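You operate a simulated robot arm through the tools that you are given. There is no shell and no other tool.

The job below is to be done with a simulated robot arm. You get a single attempt, and the scene is never put back.

JOB
Weigh 120 g of cream sweets into the scoop pan.
Fine: 100 g weight on the green plate, dial at 20 g, beam free, sweets in till the display shows LEVEL; lock the beam last.

The check looks at the end state, three seconds after you hand in, the way a careful person would. Anything else that was tipped, shoved, dropped, spilled or broken makes it a failure.

ROBOT AND FRAMES
A 7-joint arm with a fingered hand, fixed in place. Base frame: the origin is on the floor under the middle of its stand, x ahead of it, y to its left, z up; the work surface is at about z = 0.92. Readings come in m, rad, newtons and seconds.
With the tool pointing down near the work surface it reaches from about 0.1 to 0.66 m from the base axis. Its first joint turns from -1.204 to 3.002 rad. Payload 3.4 kg.
The TCP is the grasp point between the finger pads, 0.025 m short of the fingertips. In the tool frame z runs along the fingers and y along their closing line. The gripper opens to 0.088 m; its body begins 0.029 m behind the TCP. The gripper is a hand of 5 fingers: y runs from the thumb to the fingers, the wrist lies at [-0.013, -0.097, -0.162] in the tool frame, and closing takes about 1.5 s.
Orientation is told as [roll, pitch, yaw] about the base's x, y, z axes, in that order, counted from this pose: with the fingers straight down and the wrist toward the robot, the tool's x, y and z point along [0, 1, 0], [1, 0, 0] and [0, 0, -1] of the base frame.

CONTROLS
- The arm moves only by the tool arm_command. Its argument "series" is a list of rows, each a list of 6 numbers: the shift along the tool's x, y, z in m, then the turn, a rotation vector about the tool's x, y, z in rad. In form: [[tx, ty, tz, rx, ry, rz], ...]. A call has 1 to 20 rows; each row is the pose to reach, as a shift and turn from the pose commanded when the call began, along the tool's axes at that moment. "claw" is the closure, from 0 (fully open) to 1 (shut), set as the call begins (left out, the last holds). Each row takes 0.2 s and may step no farther than 0.05 m and 0.15 rad from the row before; otherwise, or with a gripper value out of range, the whole call is refused. Where a pose cannot be reached the arm comes as near as it can. A force on the tool above 40 N (or 10 N above the force at the start of the call, whichever is more), or a blocked arm, ends the call early, and 0.2 s more pass. The fingers move at their own pace (about 0.153 m/s each) and stop on an object; they squeeze with about 30 N. The grip force told is the motor's: it shows also when the fingers shut on nothing. Time passes only in rows, and 0.2 s behind the last, so rows that repeat a pose let the fingers close. It gives the time, the measured TCP pose, the force on the tool (base axes), the opening and the grip force at its end, in the units of the frame above (readings bear some noise), with the torque about the TCP (base axes, N m) and any sound that the robot's microphone picked up.
- Cameras (640 x 400 px; columns grow to the right, rows downward): "scene" is fixed at [0.2224, -0.6507, 1.7314]; the picture's right is [0.96, -0.27, 0.00], its down [-0.22, -0.78, -0.58] and it looks along [0.16, 0.56, -0.81] (base axes); focal length 265 px, centre (320, 200). "wrist" rides on the gripper at [0.059, -0.079, -0.105] in the tool frame; the picture's right is [-0.73, 0.32, -0.61], its down [-0.62, -0.68, 0.38] and it looks along [-0.29, 0.66, 0.70] (tool axes); focal length 234 px, centre (320, 200). There is no depth. A picture from a camera that has moved, and an enlarged one, comes with that camera's place and axes in the base frame and with its lens.
- get_image(camera): a new picture of that camera. The clock stands still meanwhile.
- slide_trunk(by): slides the trunk up (or, below 0, down) by that many m; the arm rides with it, the base frame stays. It gives what a move gives, with no picture.
- finger_targets(index, middle, ring, little, thumb_bend, thumb_turn): sets how far each is bent, from 0 (flat) to 1 (curled in); at 0.3 the hand is open as for a grip, at 0.7 the pads meet at the TCP. One left out holds its place. A second passes; each finger stops where it meets its share of the squeeze, and holds until it gets a number again. A gripper value or a shape takes the hand back. It gives what a move gives, with no picture; readings hold the bend of each and the force on index, middle, ring, little, thumb and palm. thumb_turn goes from beside the hand (0) to across from the fingers (1), as for a grip.
- preshape(shape): the hand has 5 fingers and takes this shape, open, in about a second: jaw (thumb against the fingers, like two jaws); tri (thumb and two fingers); tip (a fingertip pinch); poke (one finger out to press); point (the index stretched); flat (the hand flat); cup (the hand cupped); fist (a fist). The gripper value then closes the fingers along that shape, each until it touches; the sizes above hold for jaw. It gives what a move gives, with no picture.
- zoom(camera, box): a new picture of the part [left, top, right, bottom] of that camera's present view, enlarged. The clock stands still meanwhile.
- hand_in(): hands the job in; it is judged then, once.

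Places have to be worked out from the pictures, the camera data and where the tool is seen. Open the gripper and draw the arm clear of the work before you hand the job in, unless the task says otherwise.

The tools are called after "Emit:" as a command line: name --pt "numbers of a row" for each row, then --argument value for the rest, lists and objects as JSON in quotes. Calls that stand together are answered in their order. arm_command: Moves the arm, as the interface text tells. Its arguments: {"type":"object","properties":{"series":{"type":"array","items":{"type":"array","items":{"type":"number"}}},"claw":{"type":"number"}},"required":["series"]} The other tools are called the same way: slide_trunk (by) moves the trunk up or down; preshape (shape) gives the hand a shape; finger_targets (index, middle, ring, little, thumb_bend, thumb_turn) moves the fingers one by one; get_image (camera) takes a picture; zoom (camera, box) takes an enlarged picture of a part of a camera's view; hand_in () hands the job in.

At the start:

```text
t: 0.0
position: [0.2453, -0.3021, 1.4294]
ee_rot: [-0.001, 0.001, 0.003]
contact_force: [0.2, -0.8, 0.3]
ft_torque: [0.0, 0.01, 0.02]
gripper_width: 0.0876
grip_force: 0.1
shape: jaw
bend: [0.3, 0.3, 0.3, 0.3, 0.3, 0.98]
finger forces: [0.0, 0.0, 0.0, 0.0, 0.1, 0.0]
trunk travel left (down, up): [-0.875, 0.065]
```

scene: 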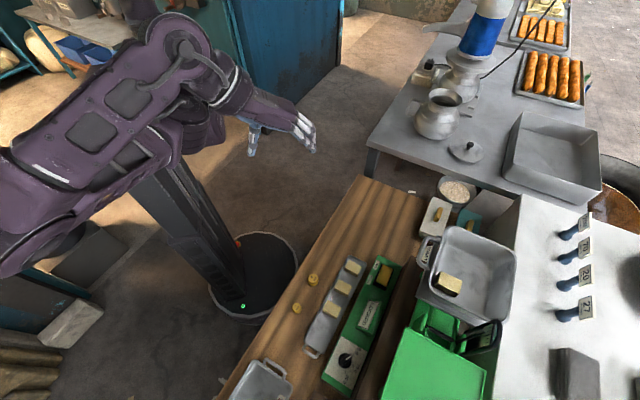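
wrist: 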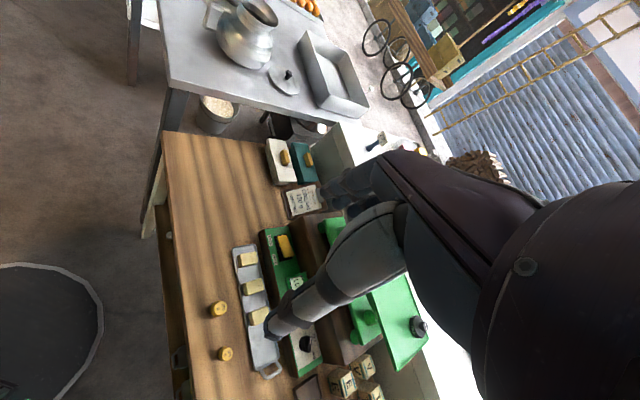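

I'll look at the scene in detail first, before moving anything.

Emit:
zoom --camera "scene" --box '[220, 220, 420, 400]'

Emit:
zoom --camera "scene" --box '[360, 180, 540, 400]'

Emit:
zoom --camera "wrist" --box '[160, 220, 440, 400]'

Emit:
zoom --camera "wrist" --box '[220, 120, 380, 240]'

```text
2.22 times, centred on (320, 310) of scene
camera zoom: at [0.2224, -0.6507, 1.7314], right [0.96, -0.27, 0.0], down [-0.22, -0.78, -0.58], along [0.16, 0.56, -0.81], focal length 589 px, centre (320, -44)
```

zoom: 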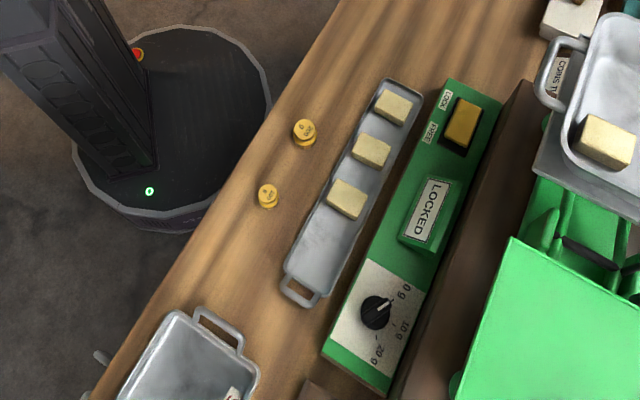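

```text
1.82 times, centred on (450, 290) of scene
camera zoom: at [0.2224, -0.6507, 1.7314], right [0.96, -0.27, 0.0], down [-0.22, -0.78, -0.58], along [0.16, 0.56, -0.81], focal length 482 px, centre (84, 36)
```

zoom: 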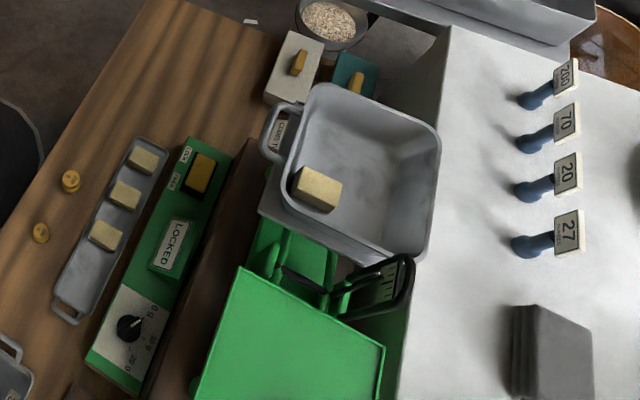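

```text
2.22 times, centred on (300, 310) of wrist
camera zoom: at [0.1669, -0.2432, 1.5339], right [0.33, -0.72, 0.61], down [-0.68, -0.63, -0.38], along [0.66, -0.29, -0.7], focal length 520 px, centre (364, -44)
```

zoom: 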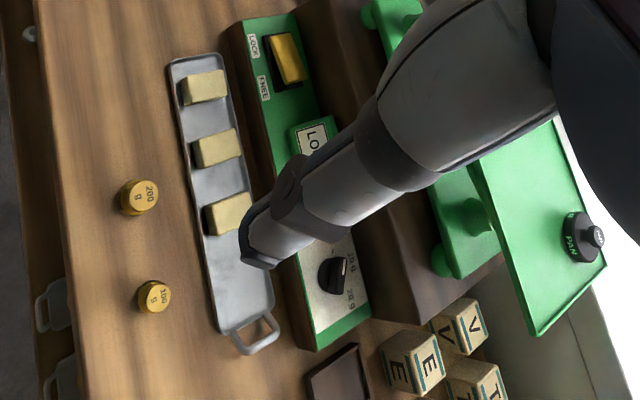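

```text
3.33 times, centred on (300, 180) of wrist
camera zoom: at [0.1669, -0.2432, 1.5339], right [0.33, -0.72, 0.61], down [-0.68, -0.63, -0.38], along [0.66, -0.29, -0.7], focal length 781 px, centre (387, 267)
```

zoom: 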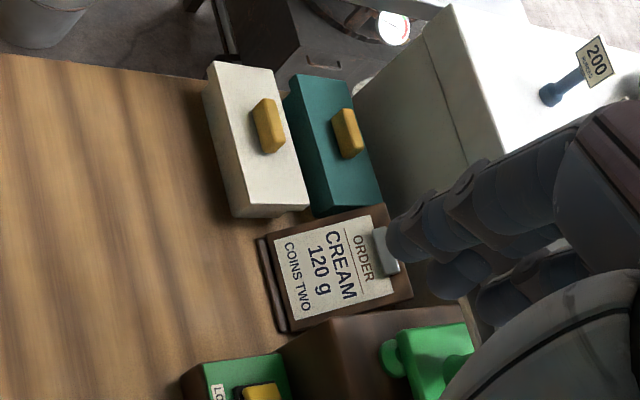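

The pictures show a beam scale with a lock rocker (LOCKED), a dial, two brass weights, a tray with three sweets, and one sweet already in the scoop pan. I'll zoom closer on the details.

Emit:
zoom --camera "scene" --box '[285, 255, 365, 320]'

Emit:
zoom --camera "scene" --box '[310, 320, 400, 400]'

Emit:
zoom --camera "scene" --box '[400, 180, 520, 320]'

Emit:
zoom --camera "scene" --box '[220, 340, 320, 400]'

Emit:
zoom --camera "wrist" --box '[190, 280, 260, 380]'

Emit:
zoom --camera "wrist" --box '[300, 260, 440, 400]'

```text
6.15 times, centred on (325, 288) of scene
camera zoom: at [0.2224, -0.6507, 1.7314], right [0.96, -0.27, 0.0], down [-0.22, -0.78, -0.58], along [0.16, 0.56, -0.81], focal length 1630 px, centre (289, -338)
```

zoom: 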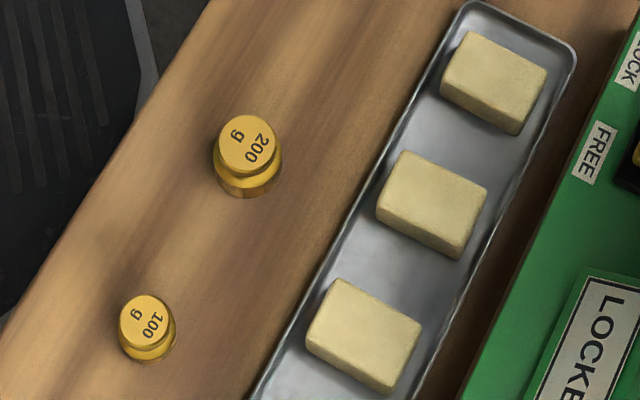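

```text
5.00 times, centred on (355, 360) of scene
camera zoom: at [0.2224, -0.6507, 1.7314], right [0.96, -0.27, 0.0], down [-0.22, -0.78, -0.58], along [0.16, 0.56, -0.81], focal length 1325 px, centre (145, -600)
```

zoom: 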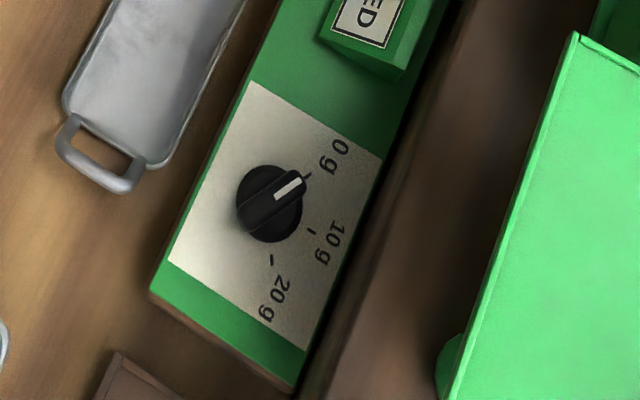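

```text
2.86 times, centred on (460, 250) of scene
camera zoom: at [0.2224, -0.6507, 1.7314], right [0.96, -0.27, 0.0], down [-0.22, -0.78, -0.58], along [0.16, 0.56, -0.81], focal length 757 px, centre (-80, 57)
```

zoom: 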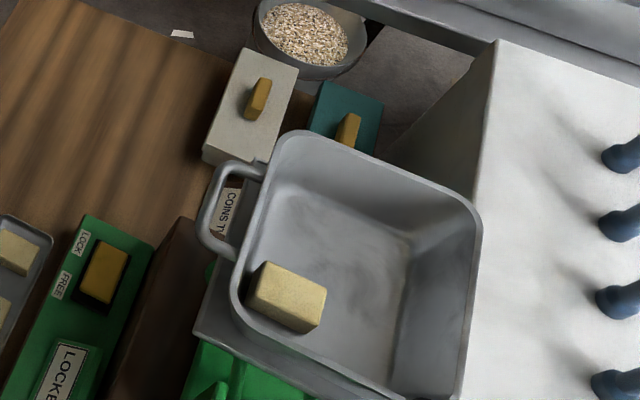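

```text
6.40 times, centred on (270, 370) of scene
camera zoom: at [0.2224, -0.6507, 1.7314], right [0.96, -0.27, 0.0], down [-0.22, -0.78, -0.58], along [0.16, 0.56, -0.81], focal length 1696 px, centre (640, -888)
```

zoom: 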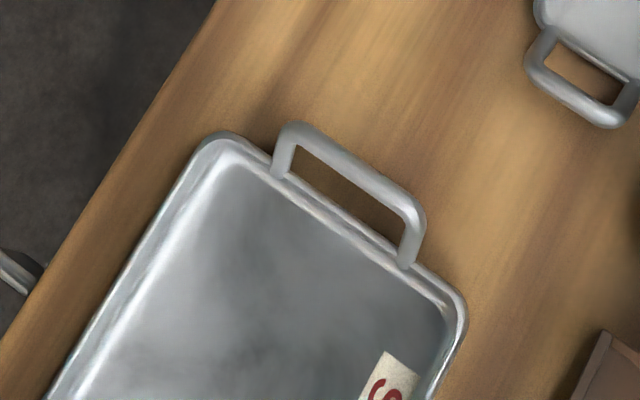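

```text
4.00 times, centred on (225, 330) of wrist
camera zoom: at [0.1669, -0.2432, 1.5339], right [0.33, -0.72, 0.61], down [-0.68, -0.63, -0.38], along [0.66, -0.29, -0.7], focal length 937 px, centre (700, -320)
```

zoom: 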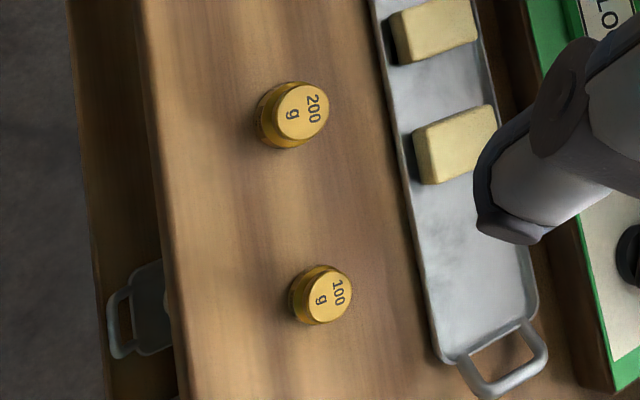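

```text
2.86 times, centred on (370, 330) of wrist
camera zoom: at [0.1669, -0.2432, 1.5339], right [0.33, -0.72, 0.61], down [-0.68, -0.63, -0.38], along [0.66, -0.29, -0.7], focal length 669 px, centre (177, -171)
```

zoom: 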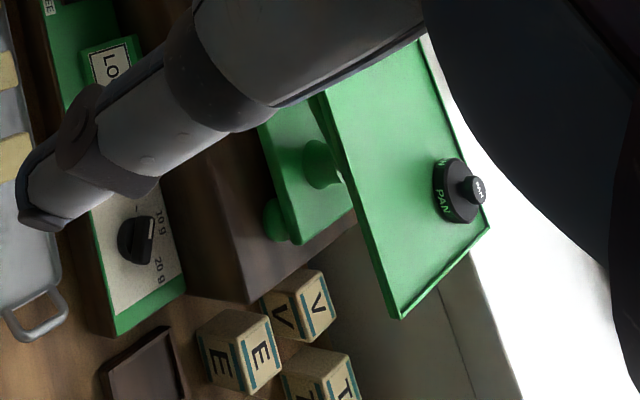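

The 100 g weight is about at (0.207, -0.452), sweets are in a tray at about (0.305..0.405, -0.48..-0.38), and the table axes sit at 45° to the base. The green plate triangulates to z≈1.165 around (0.41, -0.71). I'll turn the hand 45° toward the table at its present height to get a clear wrist view.

Emit:
arm_command --pt "-0.008 0.006 0 0 0 0.131" --pt "-0.016 0.012 0 0 0 0.262" --pt "-0.025 0.018 0 0 0 0.393" --pt "-0.034 0.025 0 0 0 0.524" --pt "-0.043 0.031 0 0 0 0.655" --pt "-0.0515 0.0375 0 0 0 0.785" --pt "-0.0515 0.0375 0 0 0 0.785"

```text
t: 1.6
position: [0.2827, -0.354, 1.43]
ee_rot: [0.0, -0.002, -0.782]
contact_force: [0.0, -0.5, 0.9]
ft_torque: [-0.01, -0.02, -0.01]
gripper_width: 0.0875
grip_force: 0.0
shape: jaw
bend: [0.3, 0.3, 0.3, 0.3, 0.3, 0.98]
finger forces: [0.0, 0.0, 0.0, 0.0, 0.0, 0.0]
trunk travel left (down, up): [-0.875, 0.065]
```

The hand now faces the table at yaw −45°. I'll take both pictures.

Emit:
get_image --camera "wrist"

Emit:
get_image --camera "scene"

```text
taken
camera wrist: at [0.2691, -0.2558, 1.5348], right [-0.28, -0.74, 0.61], down [-0.92, 0.04, -0.38], along [0.26, -0.67, -0.7], focal length 234 px, centre (320, 200)
```

wrist: 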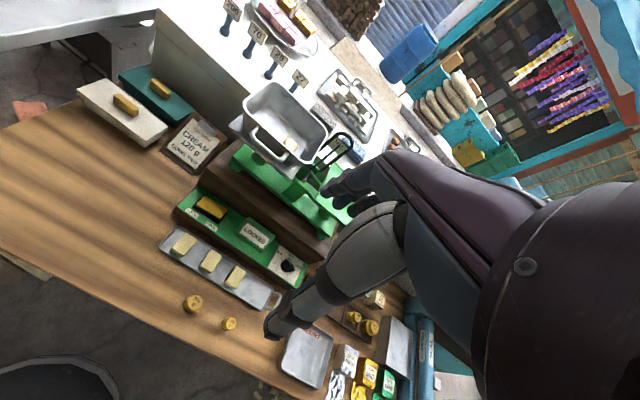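

```text
taken
```

scene: 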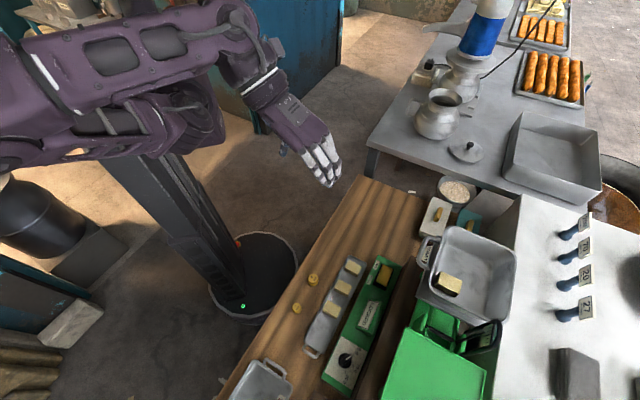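

I'll enlarge the scale area and the front corner in this wrist view.

Emit:
zoom --camera "wrist" --box '[160, 60, 360, 200]'

Emit:
zoom --camera "wrist" --box '[150, 180, 330, 340]'

Emit:
zoom --camera "wrist" --box '[70, 60, 230, 180]'

Emit:
zoom --camera "wrist" --box '[240, 280, 440, 400]'

```text
2.86 times, centred on (260, 130) of wrist
camera zoom: at [0.2691, -0.2558, 1.5348], right [-0.28, -0.74, 0.61], down [-0.92, 0.04, -0.38], along [0.26, -0.67, -0.7], focal length 669 px, centre (491, 400)
```

zoom: 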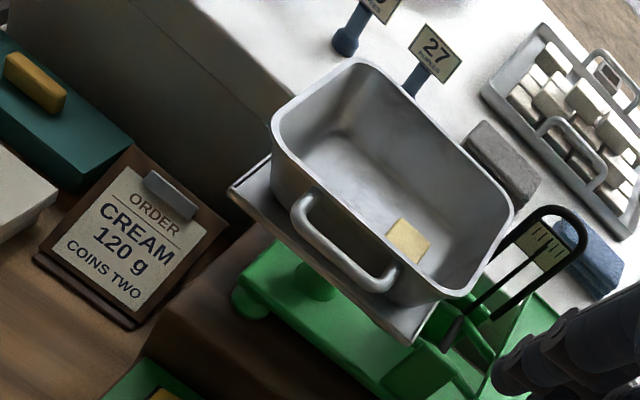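

```text
2.50 times, centred on (240, 260) of wrist
camera zoom: at [0.2691, -0.2558, 1.5348], right [-0.28, -0.74, 0.61], down [-0.92, 0.04, -0.38], along [0.26, -0.67, -0.7], focal length 585 px, centre (520, 50)
```

zoom: 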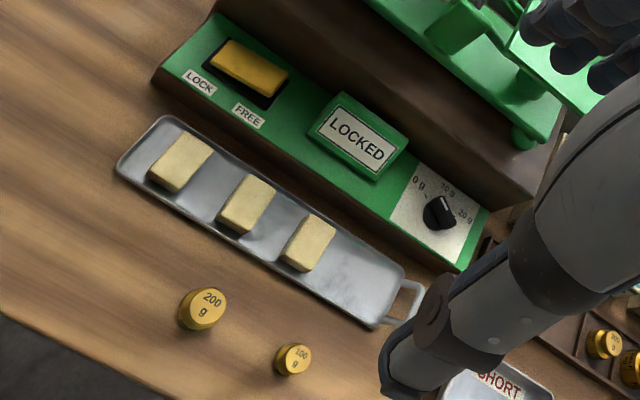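

```text
3.33 times, centred on (150, 120) of wrist
camera zoom: at [0.2691, -0.2558, 1.5348], right [-0.28, -0.74, 0.61], down [-0.92, 0.04, -0.38], along [0.26, -0.67, -0.7], focal length 781 px, centre (887, 467)
```

zoom: 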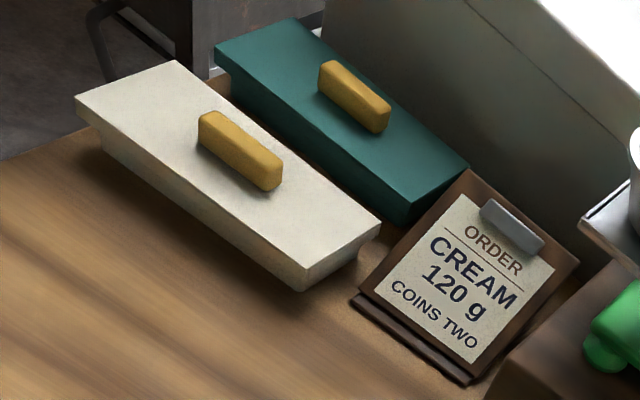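

```text
3.20 times, centred on (340, 340) of wrist
camera zoom: at [0.2691, -0.2558, 1.5348], right [-0.28, -0.74, 0.61], down [-0.92, 0.04, -0.38], along [0.26, -0.67, -0.7], focal length 749 px, centre (256, -248)
```

zoom: 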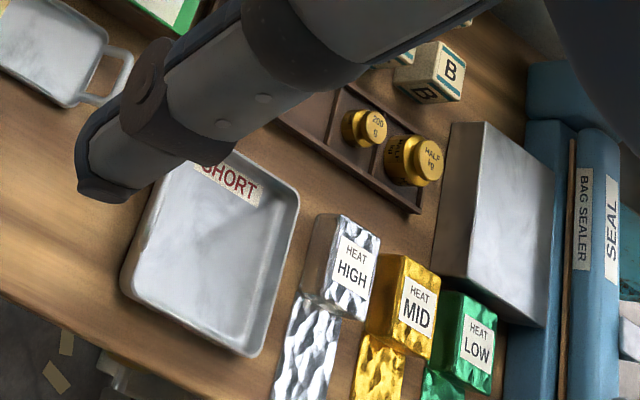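

The pan rim works out at about z 1.217 (e2 0.72–0.86 out from the robot) and the plate at z≈1.165. I'll go above the 100 g weight, at about (0.208, -0.451), stopping at z≈1.10 to check alignment before descending.

Emit:
arm_command --pt "-0.0152 0.002 0.041 0 0 0.044" --pt "-0.0304 0.004 0.082 0 0 0.088" --pt "-0.0455 0.006 0.124 0 0 0.131" --pt "-0.0607 0.0077 0.165 0 0 0.175" --pt "-0.0759 0.0096 0.206 0 0 0.219" --pt "-0.091 0.0115 0.247 0 0 0.262" --pt "-0.1062 0.0135 0.289 0 0 0.306" --pt "-0.1214 0.0154 0.33 0 0 0.35" --pt "-0.1214 0.0154 0.33 0 0 0.35"

Emit:
get_image --camera "wrist"

Emit:
get_image --camera "scene"

```text
t: 3.6
position: [0.209, -0.4501, 1.1005]
ee_rot: [0.001, 0.0, -1.134]
contact_force: [0.4, -0.5, 0.1]
ft_torque: [-0.04, 0.03, 0.04]
gripper_width: 0.0879
grip_force: 0.0
shape: jaw
bend: [0.3, 0.3, 0.3, 0.3, 0.3, 0.98]
finger forces: [0.0, 0.0, 0.0, 0.1, 0.0, 0.0]
out of reach, approached as far as the arm can: row 2, 3, 4, 5, 6
trunk travel left (down, up): [-0.875, 0.065]
```

```text
taken
camera wrist: at [0.2281, -0.3527, 1.2046], right [-0.52, -0.6, 0.61], down [-0.85, 0.35, -0.38], along [0.02, -0.72, -0.7], focal length 234 px, centre (320, 200)
```

wrist: 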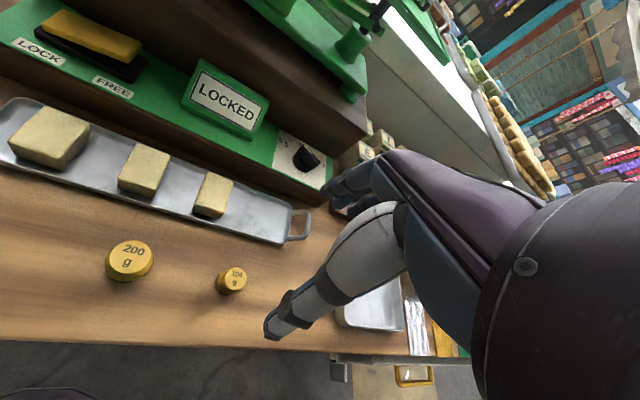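

```text
taken
```

scene: 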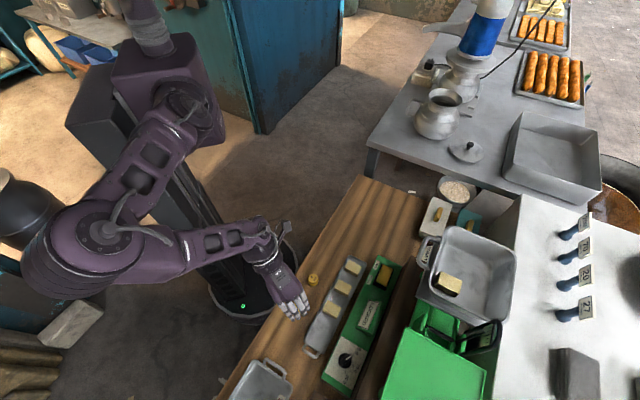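

The weight projects almost exactly under the TCP (within 2–3 mm). I'll zoom on it to judge its size and height.

Emit:
zoom --camera "wrist" --box '[180, 240, 300, 320]'

Emit:
zoom --camera "wrist" --box '[0, 20, 340, 240]'

Emit:
zoom --camera "scene" --box '[230, 200, 350, 340]'

```text
5.00 times, centred on (240, 280) of wrist
camera zoom: at [0.2281, -0.3527, 1.2046], right [-0.52, -0.6, 0.61], down [-0.85, 0.35, -0.38], along [0.02, -0.72, -0.7], focal length 1171 px, centre (720, -200)
```

zoom: 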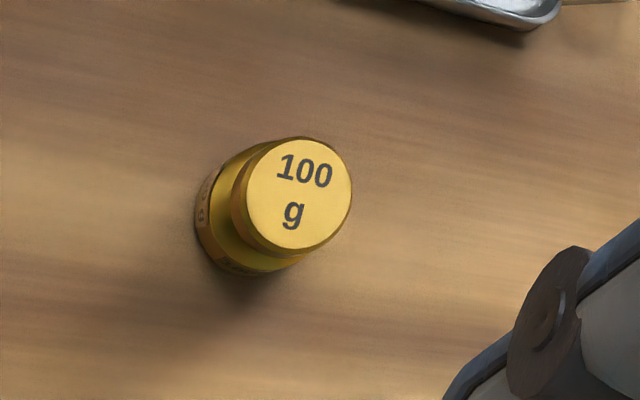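

```text
1.82 times, centred on (170, 130) of wrist
camera zoom: at [0.2281, -0.3527, 1.2046], right [-0.52, -0.6, 0.61], down [-0.85, 0.35, -0.38], along [0.02, -0.72, -0.7], focal length 426 px, centre (593, 327)
```

zoom: 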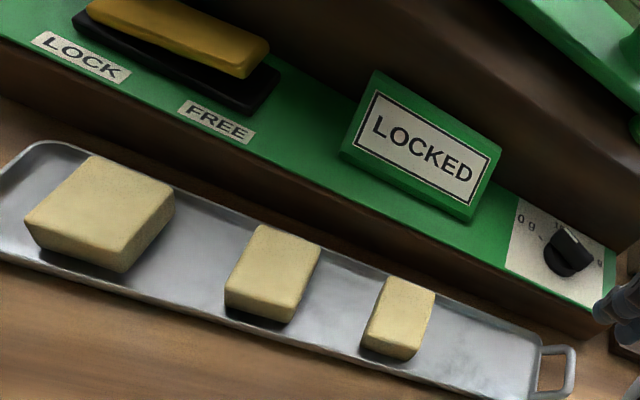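

```text
2.86 times, centred on (290, 270) of scene
camera zoom: at [0.2224, -0.6507, 1.7314], right [0.96, -0.27, 0.0], down [-0.22, -0.78, -0.58], along [0.16, 0.56, -0.81], focal length 757 px, centre (406, 0)
```

zoom: 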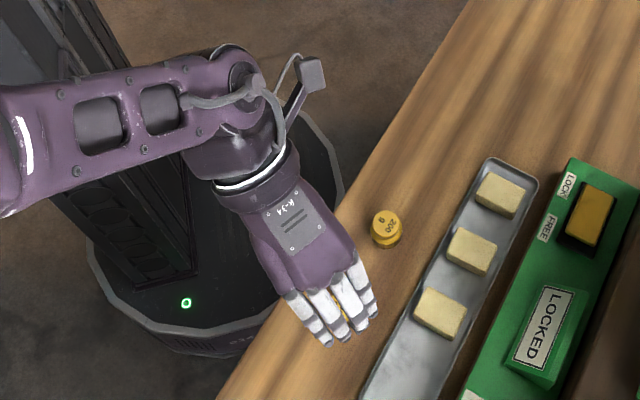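

The weight is ~28 mm wide at its base and ~25 mm tall, with its top near z 0.945. I'll descend to z≈0.97 and check clearance.

Emit:
arm_command --pt "0.0005 -0.001 0.04 0 0 0" --pt "0.001 -0.001 0.08 0 0 0" --pt "0.001 -0.002 0.11 0 0 0" --pt "0.001 -0.002 0.13 0 0 0" --pt "0.001 -0.002 0.13 0 0 0"

Emit:
get_image --camera "wrist"

Emit:
zoom --camera "scene" --box '[250, 240, 350, 340]'

```text
t: 4.8
position: [0.2094, -0.4498, 0.9695]
ee_rot: [-0.001, -0.001, -1.132]
contact_force: [0.1, 0.6, 0.1]
ft_torque: [-0.01, -0.02, 0.0]
gripper_width: 0.0875
grip_force: 0.1
shape: jaw
bend: [0.3, 0.3, 0.3, 0.3, 0.3, 0.98]
finger forces: [0.0, 0.1, 0.0, 0.0, 0.1, 0.1]
trunk travel left (down, up): [-0.875, 0.065]
```

```text
taken
camera wrist: at [0.2291, -0.3523, 1.0753], right [-0.52, -0.6, 0.61], down [-0.85, 0.35, -0.38], along [0.02, -0.72, -0.7], focal length 234 px, centre (320, 200)
```

wrist: 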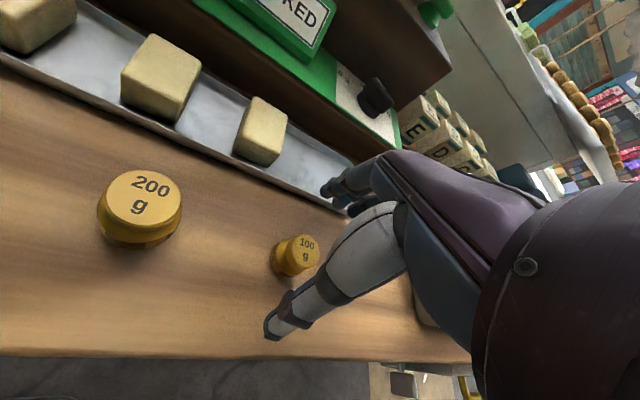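

```text
4.00 times, centred on (300, 290) of scene
camera zoom: at [0.2224, -0.6507, 1.7314], right [0.96, -0.27, 0.0], down [-0.22, -0.78, -0.58], along [0.16, 0.56, -0.81], focal length 1060 px, centre (400, -160)
```

zoom: 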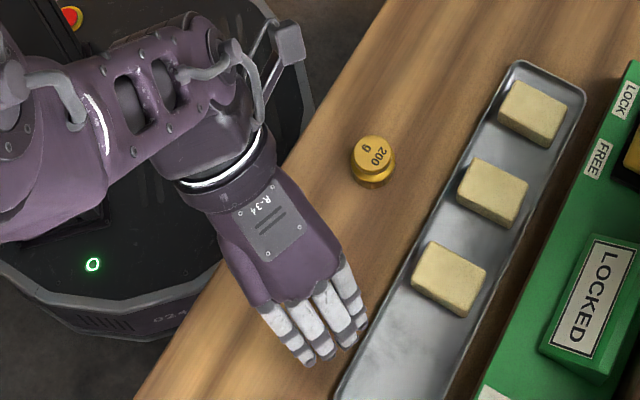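

The weight sits slightly toward the thumb (≈3 mm). I'll correct that and descend to z≈0.951 in small steps, watching the force.

Emit:
arm_command --pt "-0.001 -0.0015 0.006 0 0 0" --pt "-0.002 -0.003 0.012 0 0 0" --pt "-0.0025 -0.003 0.0185 0 0 0" --pt "-0.0025 -0.003 0.0185 0 0 0"

Emit:
get_image --camera "wrist"

```text
t: 5.8
position: [0.206, -0.4482, 0.951]
ee_rot: [0.0, -0.001, -1.13]
contact_force: [0.6, 0.4, -0.8]
ft_torque: [-0.01, 0.03, 0.0]
gripper_width: 0.0876
grip_force: 0.0
shape: jaw
bend: [0.3, 0.3, 0.3, 0.3, 0.3, 0.98]
finger forces: [0.0, 0.0, 0.0, 0.0, 0.0, 0.0]
trunk travel left (down, up): [-0.875, 0.065]
```

```text
taken
camera wrist: at [0.2251, -0.3509, 1.0562], right [-0.52, -0.6, 0.61], down [-0.85, 0.35, -0.38], along [0.02, -0.72, -0.7], focal length 234 px, centre (320, 200)
```

wrist: 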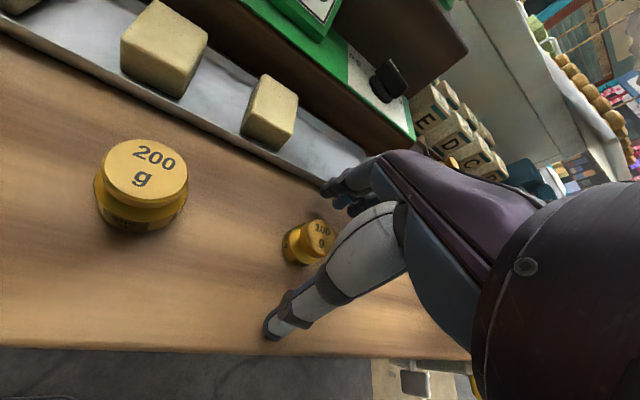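

No contact and the weight is centred between thumb and fingers. I'll close the hand on it and wait for the fingers to settle.

Emit:
arm_command --pt "0 0 0 0 0 0" --pt "0 0 0 0 0 0" --pt "0 0 0 0 0 0" --pt "0 0 0 0 0 0" --pt "0 0 0 0 0 0" --pt "0 0 0 0 0 0" --pt "0 0 0 0 0 0" --pt "0 0 0 0 0 0" --pt "0 0 0 0 0 0" --claw 1

Emit:
get_image --camera "wrist"

```text
t: 7.8
position: [0.2049, -0.4484, 0.9514]
ee_rot: [-0.001, 0.001, -1.131]
contact_force: [0.1, -0.1, -0.6]
ft_torque: [0.03, 0.03, 0.03]
gripper_width: 0.0194
grip_force: 29.4
shape: jaw
bend: [0.73, 0.59, 0.65, 0.63, 0.76, 1.0]
finger forces: [17.7, 7.5, 0.0, 0.1, 25.3, 0.0]
trunk travel left (down, up): [-0.875, 0.065]
```

```text
taken
camera wrist: at [0.2251, -0.3509, 1.0562], right [-0.52, -0.6, 0.61], down [-0.85, 0.35, -0.38], along [0.02, -0.72, -0.7], focal length 234 px, centre (320, 200)
```

wrist: 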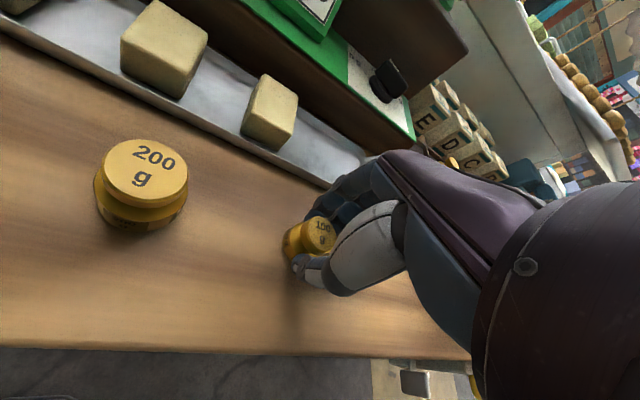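

It is held (29 N, width 19 mm) between thumb, index and middle. I'll lift it to well above the plate's height.

Emit:
arm_command --pt "0 0 -0.01 0 0 0" --pt "0 0 -0.03 0 0 0" --pt "0 0 -0.07 0 0 0" --pt "0 0 -0.12 0 0 0" --pt "0 0 -0.17 0 0 0" --pt "0 0 -0.21 0 0 0" --pt "0 0 -0.25 0 0 0" --pt "0 0 -0.29 0 0 0" --pt "0 0 -0.33 0 0 0" --pt "0 0 -0.36 0 0 0" --pt "0 0 -0.36 0 0 0"

Emit:
get_image --camera "wrist"

Emit:
get_image --camera "scene"

```text
t: 10.2
position: [0.2087, -0.4461, 1.3102]
ee_rot: [0.0, 0.001, -1.129]
contact_force: [-0.4, 0.0, -1.0]
ft_torque: [0.01, -0.01, 0.02]
gripper_width: 0.0192
grip_force: 29.8
shape: jaw
bend: [0.73, 0.59, 0.65, 0.63, 0.76, 1.0]
finger forces: [17.7, 7.5, 0.0, 0.1, 25.1, 0.0]
out of reach, approached as far as the arm can: row 6, 7, 8, 9
trunk travel left (down, up): [-0.875, 0.065]
```

```text
taken
camera wrist: at [0.2284, -0.3497, 1.416], right [-0.52, -0.6, 0.61], down [-0.86, 0.35, -0.38], along [0.02, -0.72, -0.7], focal length 234 px, centre (320, 200)
```

wrist: 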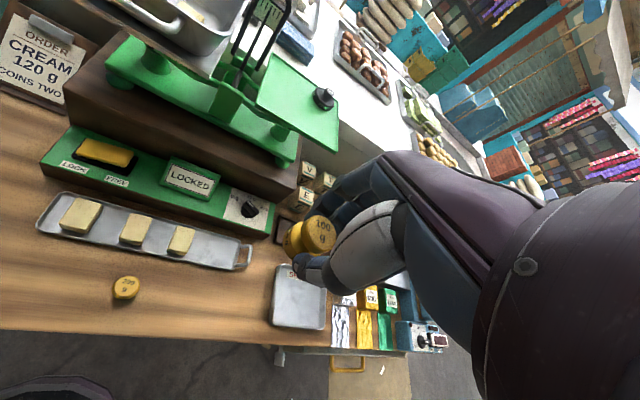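

```text
taken
```

scene: 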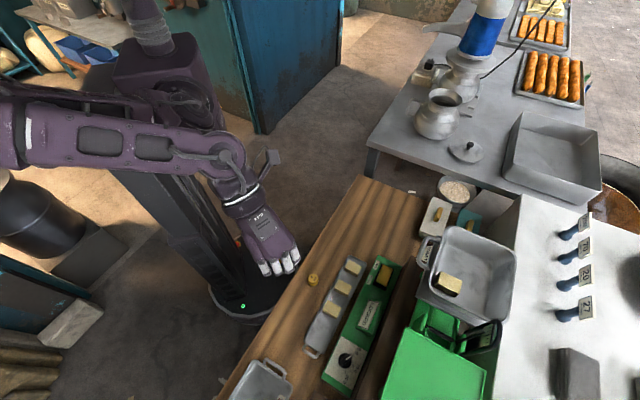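

The weight is held firmly and I now have a clear view of the plate. I'll zoom in on it to fix its corners and the PAN counterweight.

Emit:
zoom --camera "wrist" --box '[220, 30, 380, 150]'

Emit:
zoom --camera "wrist" --box '[60, 0, 300, 150]'

Emit:
zoom --camera "wrist" --box '[260, 190, 380, 290]'

```text
3.33 times, centred on (300, 90) of wrist
camera zoom: at [0.2284, -0.3497, 1.416], right [-0.52, -0.6, 0.61], down [-0.86, 0.35, -0.38], along [0.02, -0.72, -0.7], focal length 781 px, centre (387, 567)
```

zoom: 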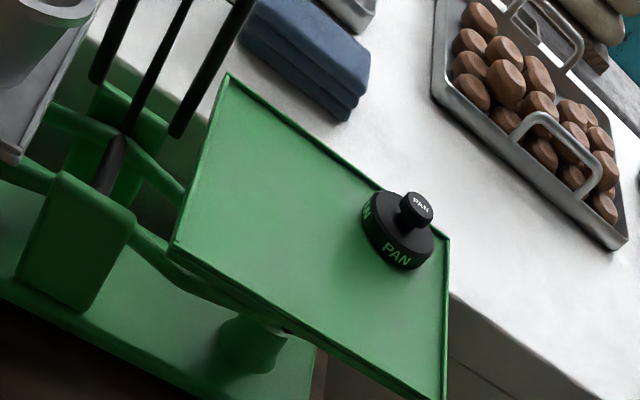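

```text
2.67 times, centred on (180, 75) of wrist
camera zoom: at [0.2284, -0.3497, 1.416], right [-0.52, -0.6, 0.61], down [-0.86, 0.35, -0.38], along [0.02, -0.72, -0.7], focal length 624 px, centre (693, 533)
```

zoom: 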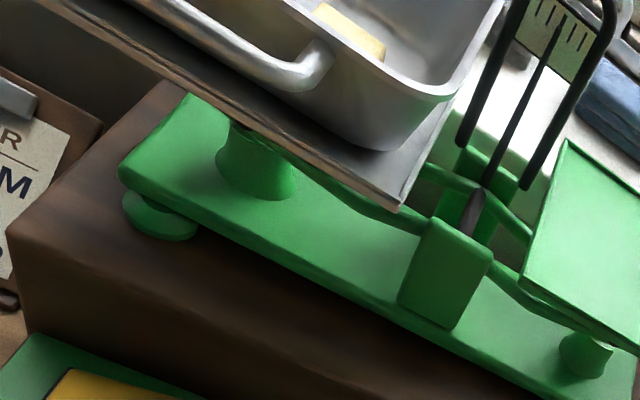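

```text
4.00 times, centred on (320, 240) of wrist
camera zoom: at [0.2284, -0.3497, 1.416], right [-0.52, -0.6, 0.61], down [-0.86, 0.35, -0.38], along [0.02, -0.72, -0.7], focal length 937 px, centre (320, 40)
```

zoom: 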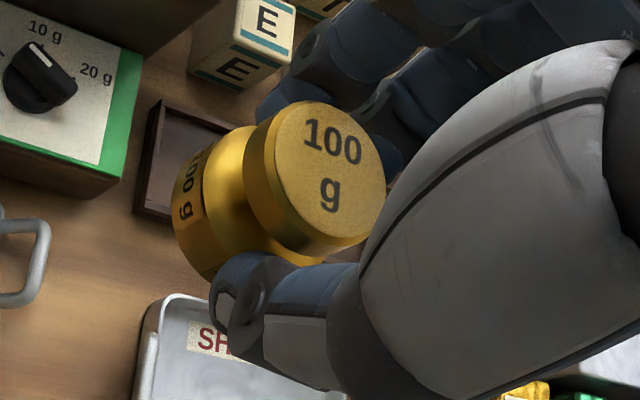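

Plate: e1 −0.298…−0.133, e2 0.72…0.868, z≈1.16; the PAN counterweight sits at its outer corner, and the pointer arch rises to z≈1.26 between pan and plate. I'll carry the weight at z≈1.31 toward the near, pan-side corner of the plate to test reach.

Emit:
arm_command --pt "0.0132 0.034 0 0 0 -0.016" --pt "0.0265 0.068 0 0 0 -0.032" --pt "0.0397 0.102 0 0 0 -0.048" --pt "0.053 0.136 0 0 0 -0.065" --pt "0.0662 0.17 0 0 0 -0.081" --pt "0.0795 0.204 0 0 0 -0.097" --pt "0.0927 0.238 0 0 0 -0.113" --pt "0.106 0.272 0 0 0 -0.129" --pt "0.106 0.272 0 0 0 -0.129"

Emit:
get_image --camera "wrist"

Emit:
get_image --camera "scene"

```text
t: 12.2
position: [0.4162, -0.6479, 1.3111]
ee_rot: [0.001, 0.0, -1.004]
contact_force: [-0.2, -0.6, -1.7]
ft_torque: [0.01, 0.03, 0.0]
gripper_width: 0.0191
grip_force: 30.0
shape: jaw
bend: [0.73, 0.59, 0.65, 0.63, 0.76, 1.0]
finger forces: [17.8, 7.8, 0.0, 0.1, 25.1, 0.0]
trunk travel left (down, up): [-0.875, 0.065]
```

```text
taken
camera wrist: at [0.4237, -0.5491, 1.4168], right [-0.44, -0.66, 0.61], down [-0.89, 0.24, -0.38], along [0.11, -0.71, -0.7], focal length 234 px, centre (320, 200)
```

wrist: 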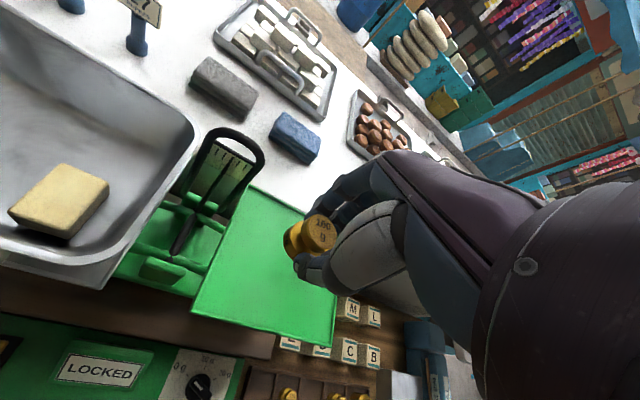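

```text
taken
```

scene: 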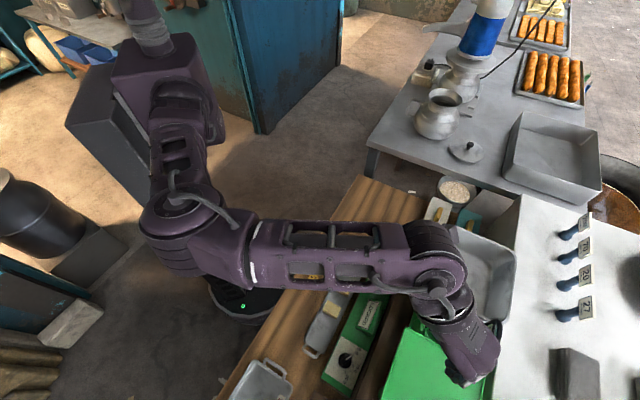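

Reach is fine here. The weight should land ~3 cm inside the plate's pan-side edge and ~4 cm inside the near edge, so I'll descend to z≈1.215 and look again.

Emit:
arm_command --pt "0 0 0.03 0 0 0" --pt "0 0 0.06 0 0 0" --pt "0 0 0.08 0 0 0" --pt "0 0 0.095 0 0 0" --pt "0 0 0.095 0 0 0"

Emit:
get_image --camera "wrist"

Emit:
zoom --camera "scene" --box '[370, 260, 530, 400]'

```text
t: 13.4
position: [0.4169, -0.647, 1.2163]
ee_rot: [0.001, -0.001, -1.004]
contact_force: [0.1, 0.1, -0.8]
ft_torque: [-0.02, 0.01, -0.01]
gripper_width: 0.0189
grip_force: 30.3
shape: jaw
bend: [0.73, 0.59, 0.65, 0.63, 0.76, 1.0]
finger forces: [17.9, 7.7, 0.0, 0.0, 25.0, 0.0]
trunk travel left (down, up): [-0.875, 0.065]
```

```text
taken
camera wrist: at [0.4241, -0.549, 1.3213], right [-0.44, -0.66, 0.61], down [-0.89, 0.24, -0.38], along [0.11, -0.71, -0.7], focal length 234 px, centre (320, 200)
```

wrist: 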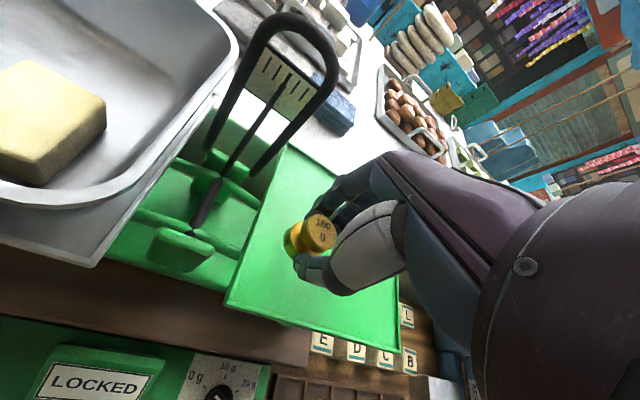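

```text
2.86 times, centred on (450, 330) of scene
camera zoom: at [0.2224, -0.6507, 1.7314], right [0.96, -0.27, 0.0], down [-0.22, -0.78, -0.58], along [0.16, 0.56, -0.81], focal length 757 px, centre (-51, -171)
```

zoom: 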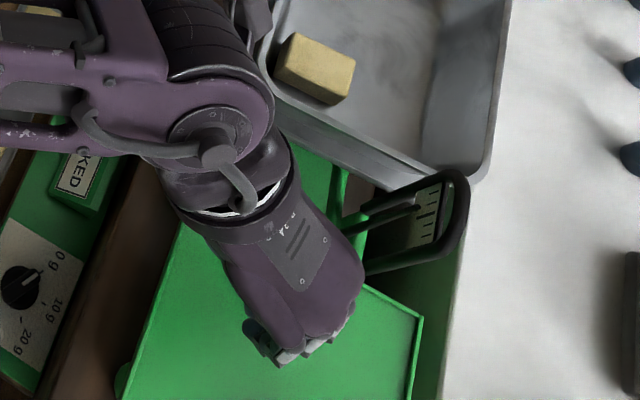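

The weight hovers over the green plate with clearance from the arch and PAN weight. I'll descend another 15 mm, then creep down with force checks.

Emit:
arm_command --pt "0 0 0.005 0 0 0" --pt "0 0 0.01 0 0 0" --pt "0 0 0.015 0 0 0" --pt "0 0 0.017 0 0 0"

Emit:
zoom --camera "wrist" --box '[220, 160, 380, 320]'

```text
t: 14.4
position: [0.4173, -0.6488, 1.1994]
ee_rot: [0.003, 0.0, -1.003]
contact_force: [0.1, -0.8, -1.4]
ft_torque: [-0.01, 0.0, -0.02]
gripper_width: 0.019
grip_force: 29.9
shape: jaw
bend: [0.73, 0.59, 0.65, 0.63, 0.76, 1.0]
finger forces: [18.0, 7.6, 0.1, 0.0, 24.9, 0.0]
trunk travel left (down, up): [-0.875, 0.065]
```

```text
2.50 times, centred on (300, 240) of wrist
camera zoom: at [0.4244, -0.5497, 1.3036], right [-0.44, -0.66, 0.61], down [-0.89, 0.24, -0.38], along [0.11, -0.71, -0.7], focal length 585 px, centre (370, 100)
```

zoom: 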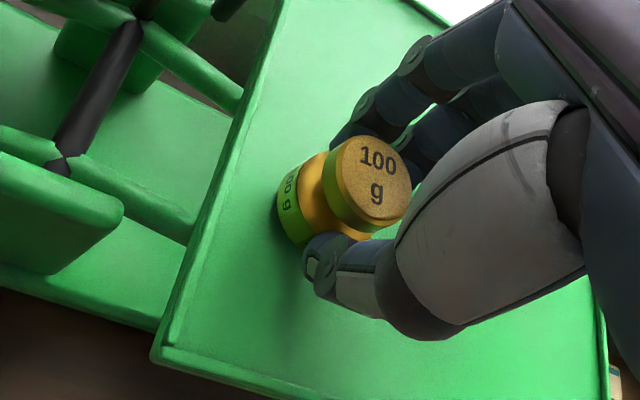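

Still no contact (force unchanged) and it is well inside the plate. I creep down a few more millimetres.

Emit:
arm_command --pt "0 0 0.002 0 0 0" --pt "0 0 0.004 0 0 0" --pt "0 0 0.006 0 0 0" --pt "0 0 0.006 0 0 0"

Emit:
zoom --camera "wrist" --box '[220, 160, 380, 320]'

```text
t: 15.4
position: [0.4146, -0.6461, 1.1928]
ee_rot: [0.0, -0.004, -1.001]
contact_force: [1.6, -3.5, 9.3]
ft_torque: [-0.23, -0.13, 0.02]
gripper_width: 0.0193
grip_force: 30.1
shape: jaw
bend: [0.73, 0.59, 0.65, 0.63, 0.76, 1.0]
finger forces: [19.1, 9.7, 0.1, 0.0, 24.9, 0.0]
trunk travel left (down, up): [-0.875, 0.065]
```

```text
2.50 times, centred on (300, 240) of wrist
camera zoom: at [0.4229, -0.5479, 1.2991], right [-0.44, -0.66, 0.61], down [-0.89, 0.24, -0.39], along [0.11, -0.71, -0.69], focal length 585 px, centre (370, 100)
```

zoom: 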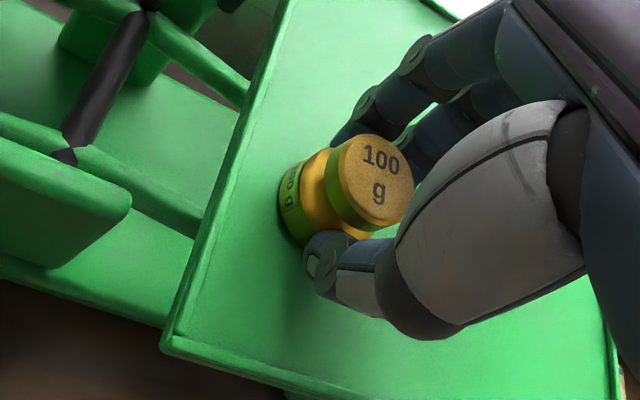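

The weight has touched down (9 N up). I'll ease off 1 mm and open the hand partly to release it, then hold still.

Emit:
arm_command --pt "0 0 -0.0015 0 0 0" --pt "0 0 -0.0015 0 0 0" --pt "0 0 -0.0015 0 0 0"

Emit:
arm_command --pt "0 0 0 0 0 0" --pt "0 0 0 0 0 0" --pt "0 0 0 0 0 0" --pt "0 0 0 0 0 0" --pt "0 0 0 0 0 0" --claw 0.42

Emit:
zoom --camera "wrist" --box '[220, 160, 380, 320]'

```text
t: 16.2
position: [0.4157, -0.6469, 1.1936]
ee_rot: [0.0, -0.001, -1.004]
contact_force: [0.5, -1.5, 5.4]
ft_torque: [-0.1, -0.1, 0.0]
gripper_width: 0.0194
grip_force: 29.9
shape: jaw
bend: [0.73, 0.59, 0.65, 0.63, 0.76, 1.0]
finger forces: [18.5, 8.4, 0.2, 0.1, 25.2, 0.0]
trunk travel left (down, up): [-0.875, 0.065]
```

```text
t: 17.4
position: [0.4169, -0.6477, 1.1949]
ee_rot: [0.001, 0.0, -1.003]
contact_force: [-0.4, 0.0, 0.4]
ft_torque: [0.0, 0.01, -0.01]
gripper_width: 0.0504
grip_force: 0.0
shape: jaw
bend: [0.74, 0.41, 0.38, 0.44, 0.66, 1.0]
finger forces: [0.0, 0.0, 0.0, 0.1, 0.0, 0.0]
trunk travel left (down, up): [-0.875, 0.065]
```

```text
2.50 times, centred on (300, 240) of wrist
camera zoom: at [0.4237, -0.5495, 1.299], right [-0.44, -0.66, 0.61], down [-0.89, 0.24, -0.38], along [0.11, -0.71, -0.7], focal length 585 px, centre (370, 100)
```

zoom: 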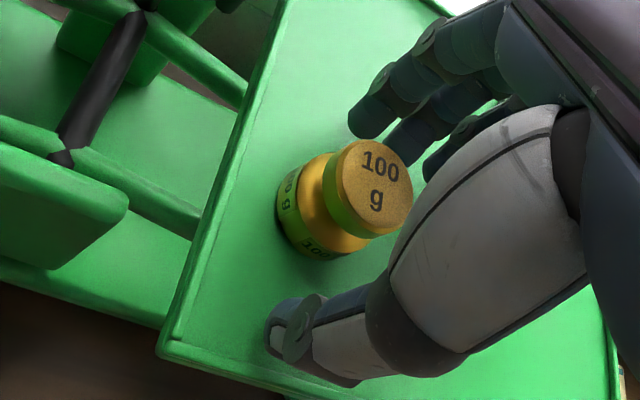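

The weight stands free on the plate. I'll rise straight up slowly and verify.

Emit:
arm_command --pt "0 0 0 0 0 0" --pt "0 0 -0.005 0 0 0" --pt "0 0 -0.015 0 0 0" --pt "0 0 -0.035 0 0 0" --pt "0 0 -0.065 0 0 0" --pt "0 0 -0.1 0 0 0" --pt "0 0 -0.13 0 0 0" --pt "0 0 -0.15 0 0 0"

Emit:
get_image --camera "wrist"

```text
t: 19.2
position: [0.4169, -0.6485, 1.3463]
ee_rot: [0.001, -0.001, -1.002]
contact_force: [0.1, 0.2, 0.0]
ft_torque: [0.01, 0.0, 0.01]
gripper_width: 0.0503
grip_force: 0.0
shape: jaw
bend: [0.74, 0.41, 0.38, 0.44, 0.66, 1.0]
finger forces: [0.1, 0.1, 0.0, 0.0, 0.0, 0.1]
trunk travel left (down, up): [-0.875, 0.065]
```

```text
taken
camera wrist: at [0.4251, -0.549, 1.4497], right [-0.44, -0.66, 0.61], down [-0.89, 0.24, -0.38], along [0.11, -0.71, -0.7], focal length 234 px, centre (320, 200)
```

wrist: 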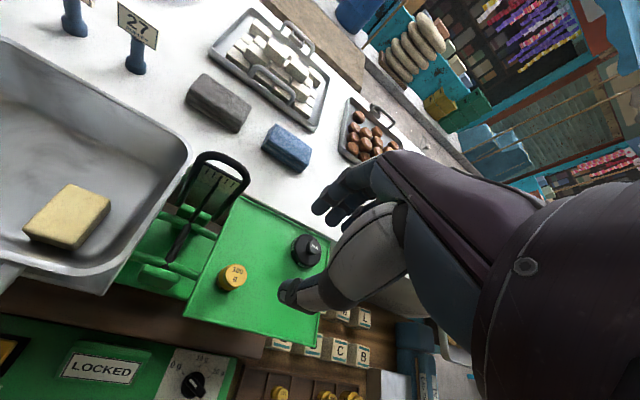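

The 100 g weight now stands on the green plate beside the PAN counterweight. Next I'll back off toward the robot and come down in front of the dial (about (0.30, -0.61)) to look at the knob closely.

Emit:
arm_command --pt "-0.019 -0.031 0.012 0 0 0.028" --pt "-0.038 -0.062 0.023 0 0 0.056" --pt "-0.058 -0.093 0.035 0 0 0.085" --pt "-0.077 -0.1246 0.046 0 0 0.113" --pt "-0.077 -0.1246 0.086 0 0 0.113" --pt "-0.077 -0.1246 0.126 0 0 0.113" --pt "-0.077 -0.1246 0.166 0 0 0.113" --pt "-0.077 -0.1246 0.206 0 0 0.113" --pt "-0.077 -0.1246 0.236 0 0 0.113" --pt "-0.077 -0.1246 0.236 0 0 0.113"

Emit:
get_image --camera "wrist"

Emit:
get_image --camera "scene"

```text
t: 21.4
position: [0.284, -0.5856, 1.1092]
ee_rot: [0.0, -0.001, -1.115]
contact_force: [-0.4, -0.1, -0.8]
ft_torque: [0.01, -0.03, 0.03]
gripper_width: 0.0506
grip_force: 0.0
shape: jaw
bend: [0.74, 0.41, 0.38, 0.44, 0.66, 1.0]
finger forces: [0.0, 0.0, 0.1, 0.0, 0.0, 0.0]
trunk travel left (down, up): [-0.875, 0.065]
```

```text
taken
camera wrist: at [0.3031, -0.4874, 1.2144], right [-0.51, -0.61, 0.61], down [-0.86, 0.34, -0.38], along [0.03, -0.72, -0.7], focal length 234 px, centre (320, 200)
```

wrist: 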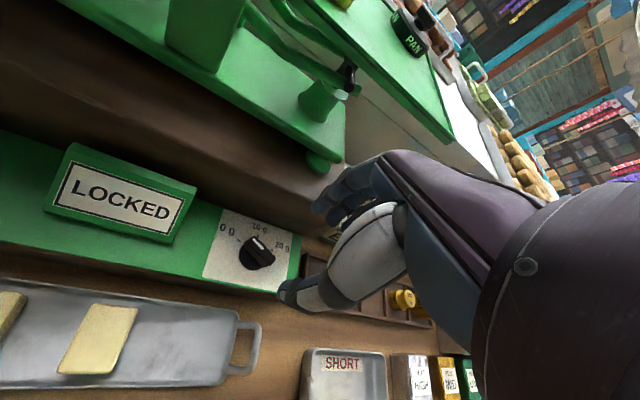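

```text
taken
```

scene: 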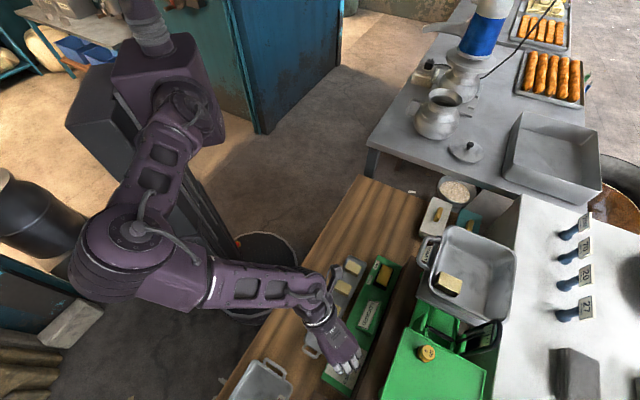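

I'll zoom in on the dial and knob from here to judge its pose, size and orientation.

Emit:
zoom --camera "wrist" --box '[190, 195, 320, 295]'

Emit:
zoom --camera "wrist" --box '[0, 80, 360, 305]'

Emit:
zoom --camera "scene" --box '[300, 300, 400, 400]'

```text
4.00 times, centred on (255, 245) of wrist
camera zoom: at [0.3031, -0.4874, 1.2144], right [-0.51, -0.61, 0.61], down [-0.86, 0.34, -0.38], along [0.03, -0.72, -0.7], focal length 937 px, centre (580, 20)
```

zoom: 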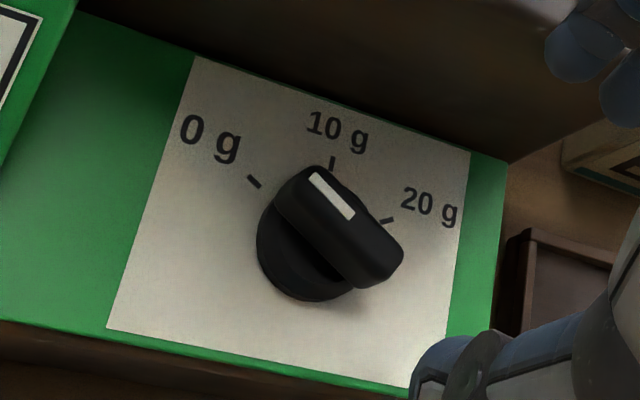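

```text
1.78 times, centred on (180, 192) of wrist
camera zoom: at [0.3031, -0.4874, 1.2144], right [-0.51, -0.61, 0.61], down [-0.86, 0.34, -0.38], along [0.03, -0.72, -0.7], focal length 416 px, centre (569, 213)
```

zoom: 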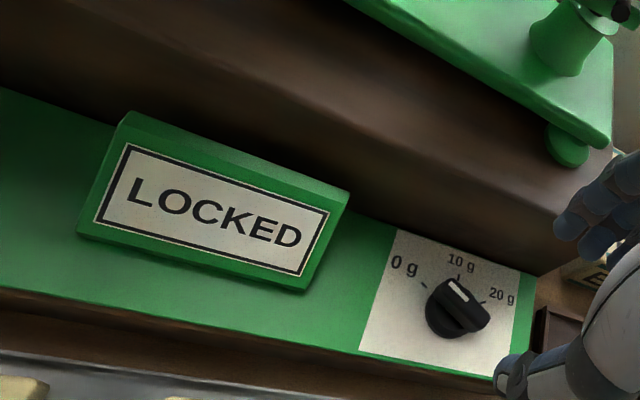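

```text
4.00 times, centred on (350, 350) of scene
camera zoom: at [0.2224, -0.6507, 1.7314], right [0.96, -0.27, 0.0], down [-0.22, -0.78, -0.58], along [0.16, 0.56, -0.81], focal length 1060 px, centre (200, -400)
```

zoom: 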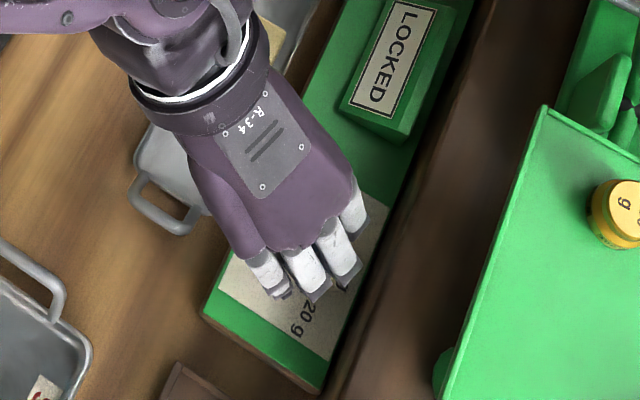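

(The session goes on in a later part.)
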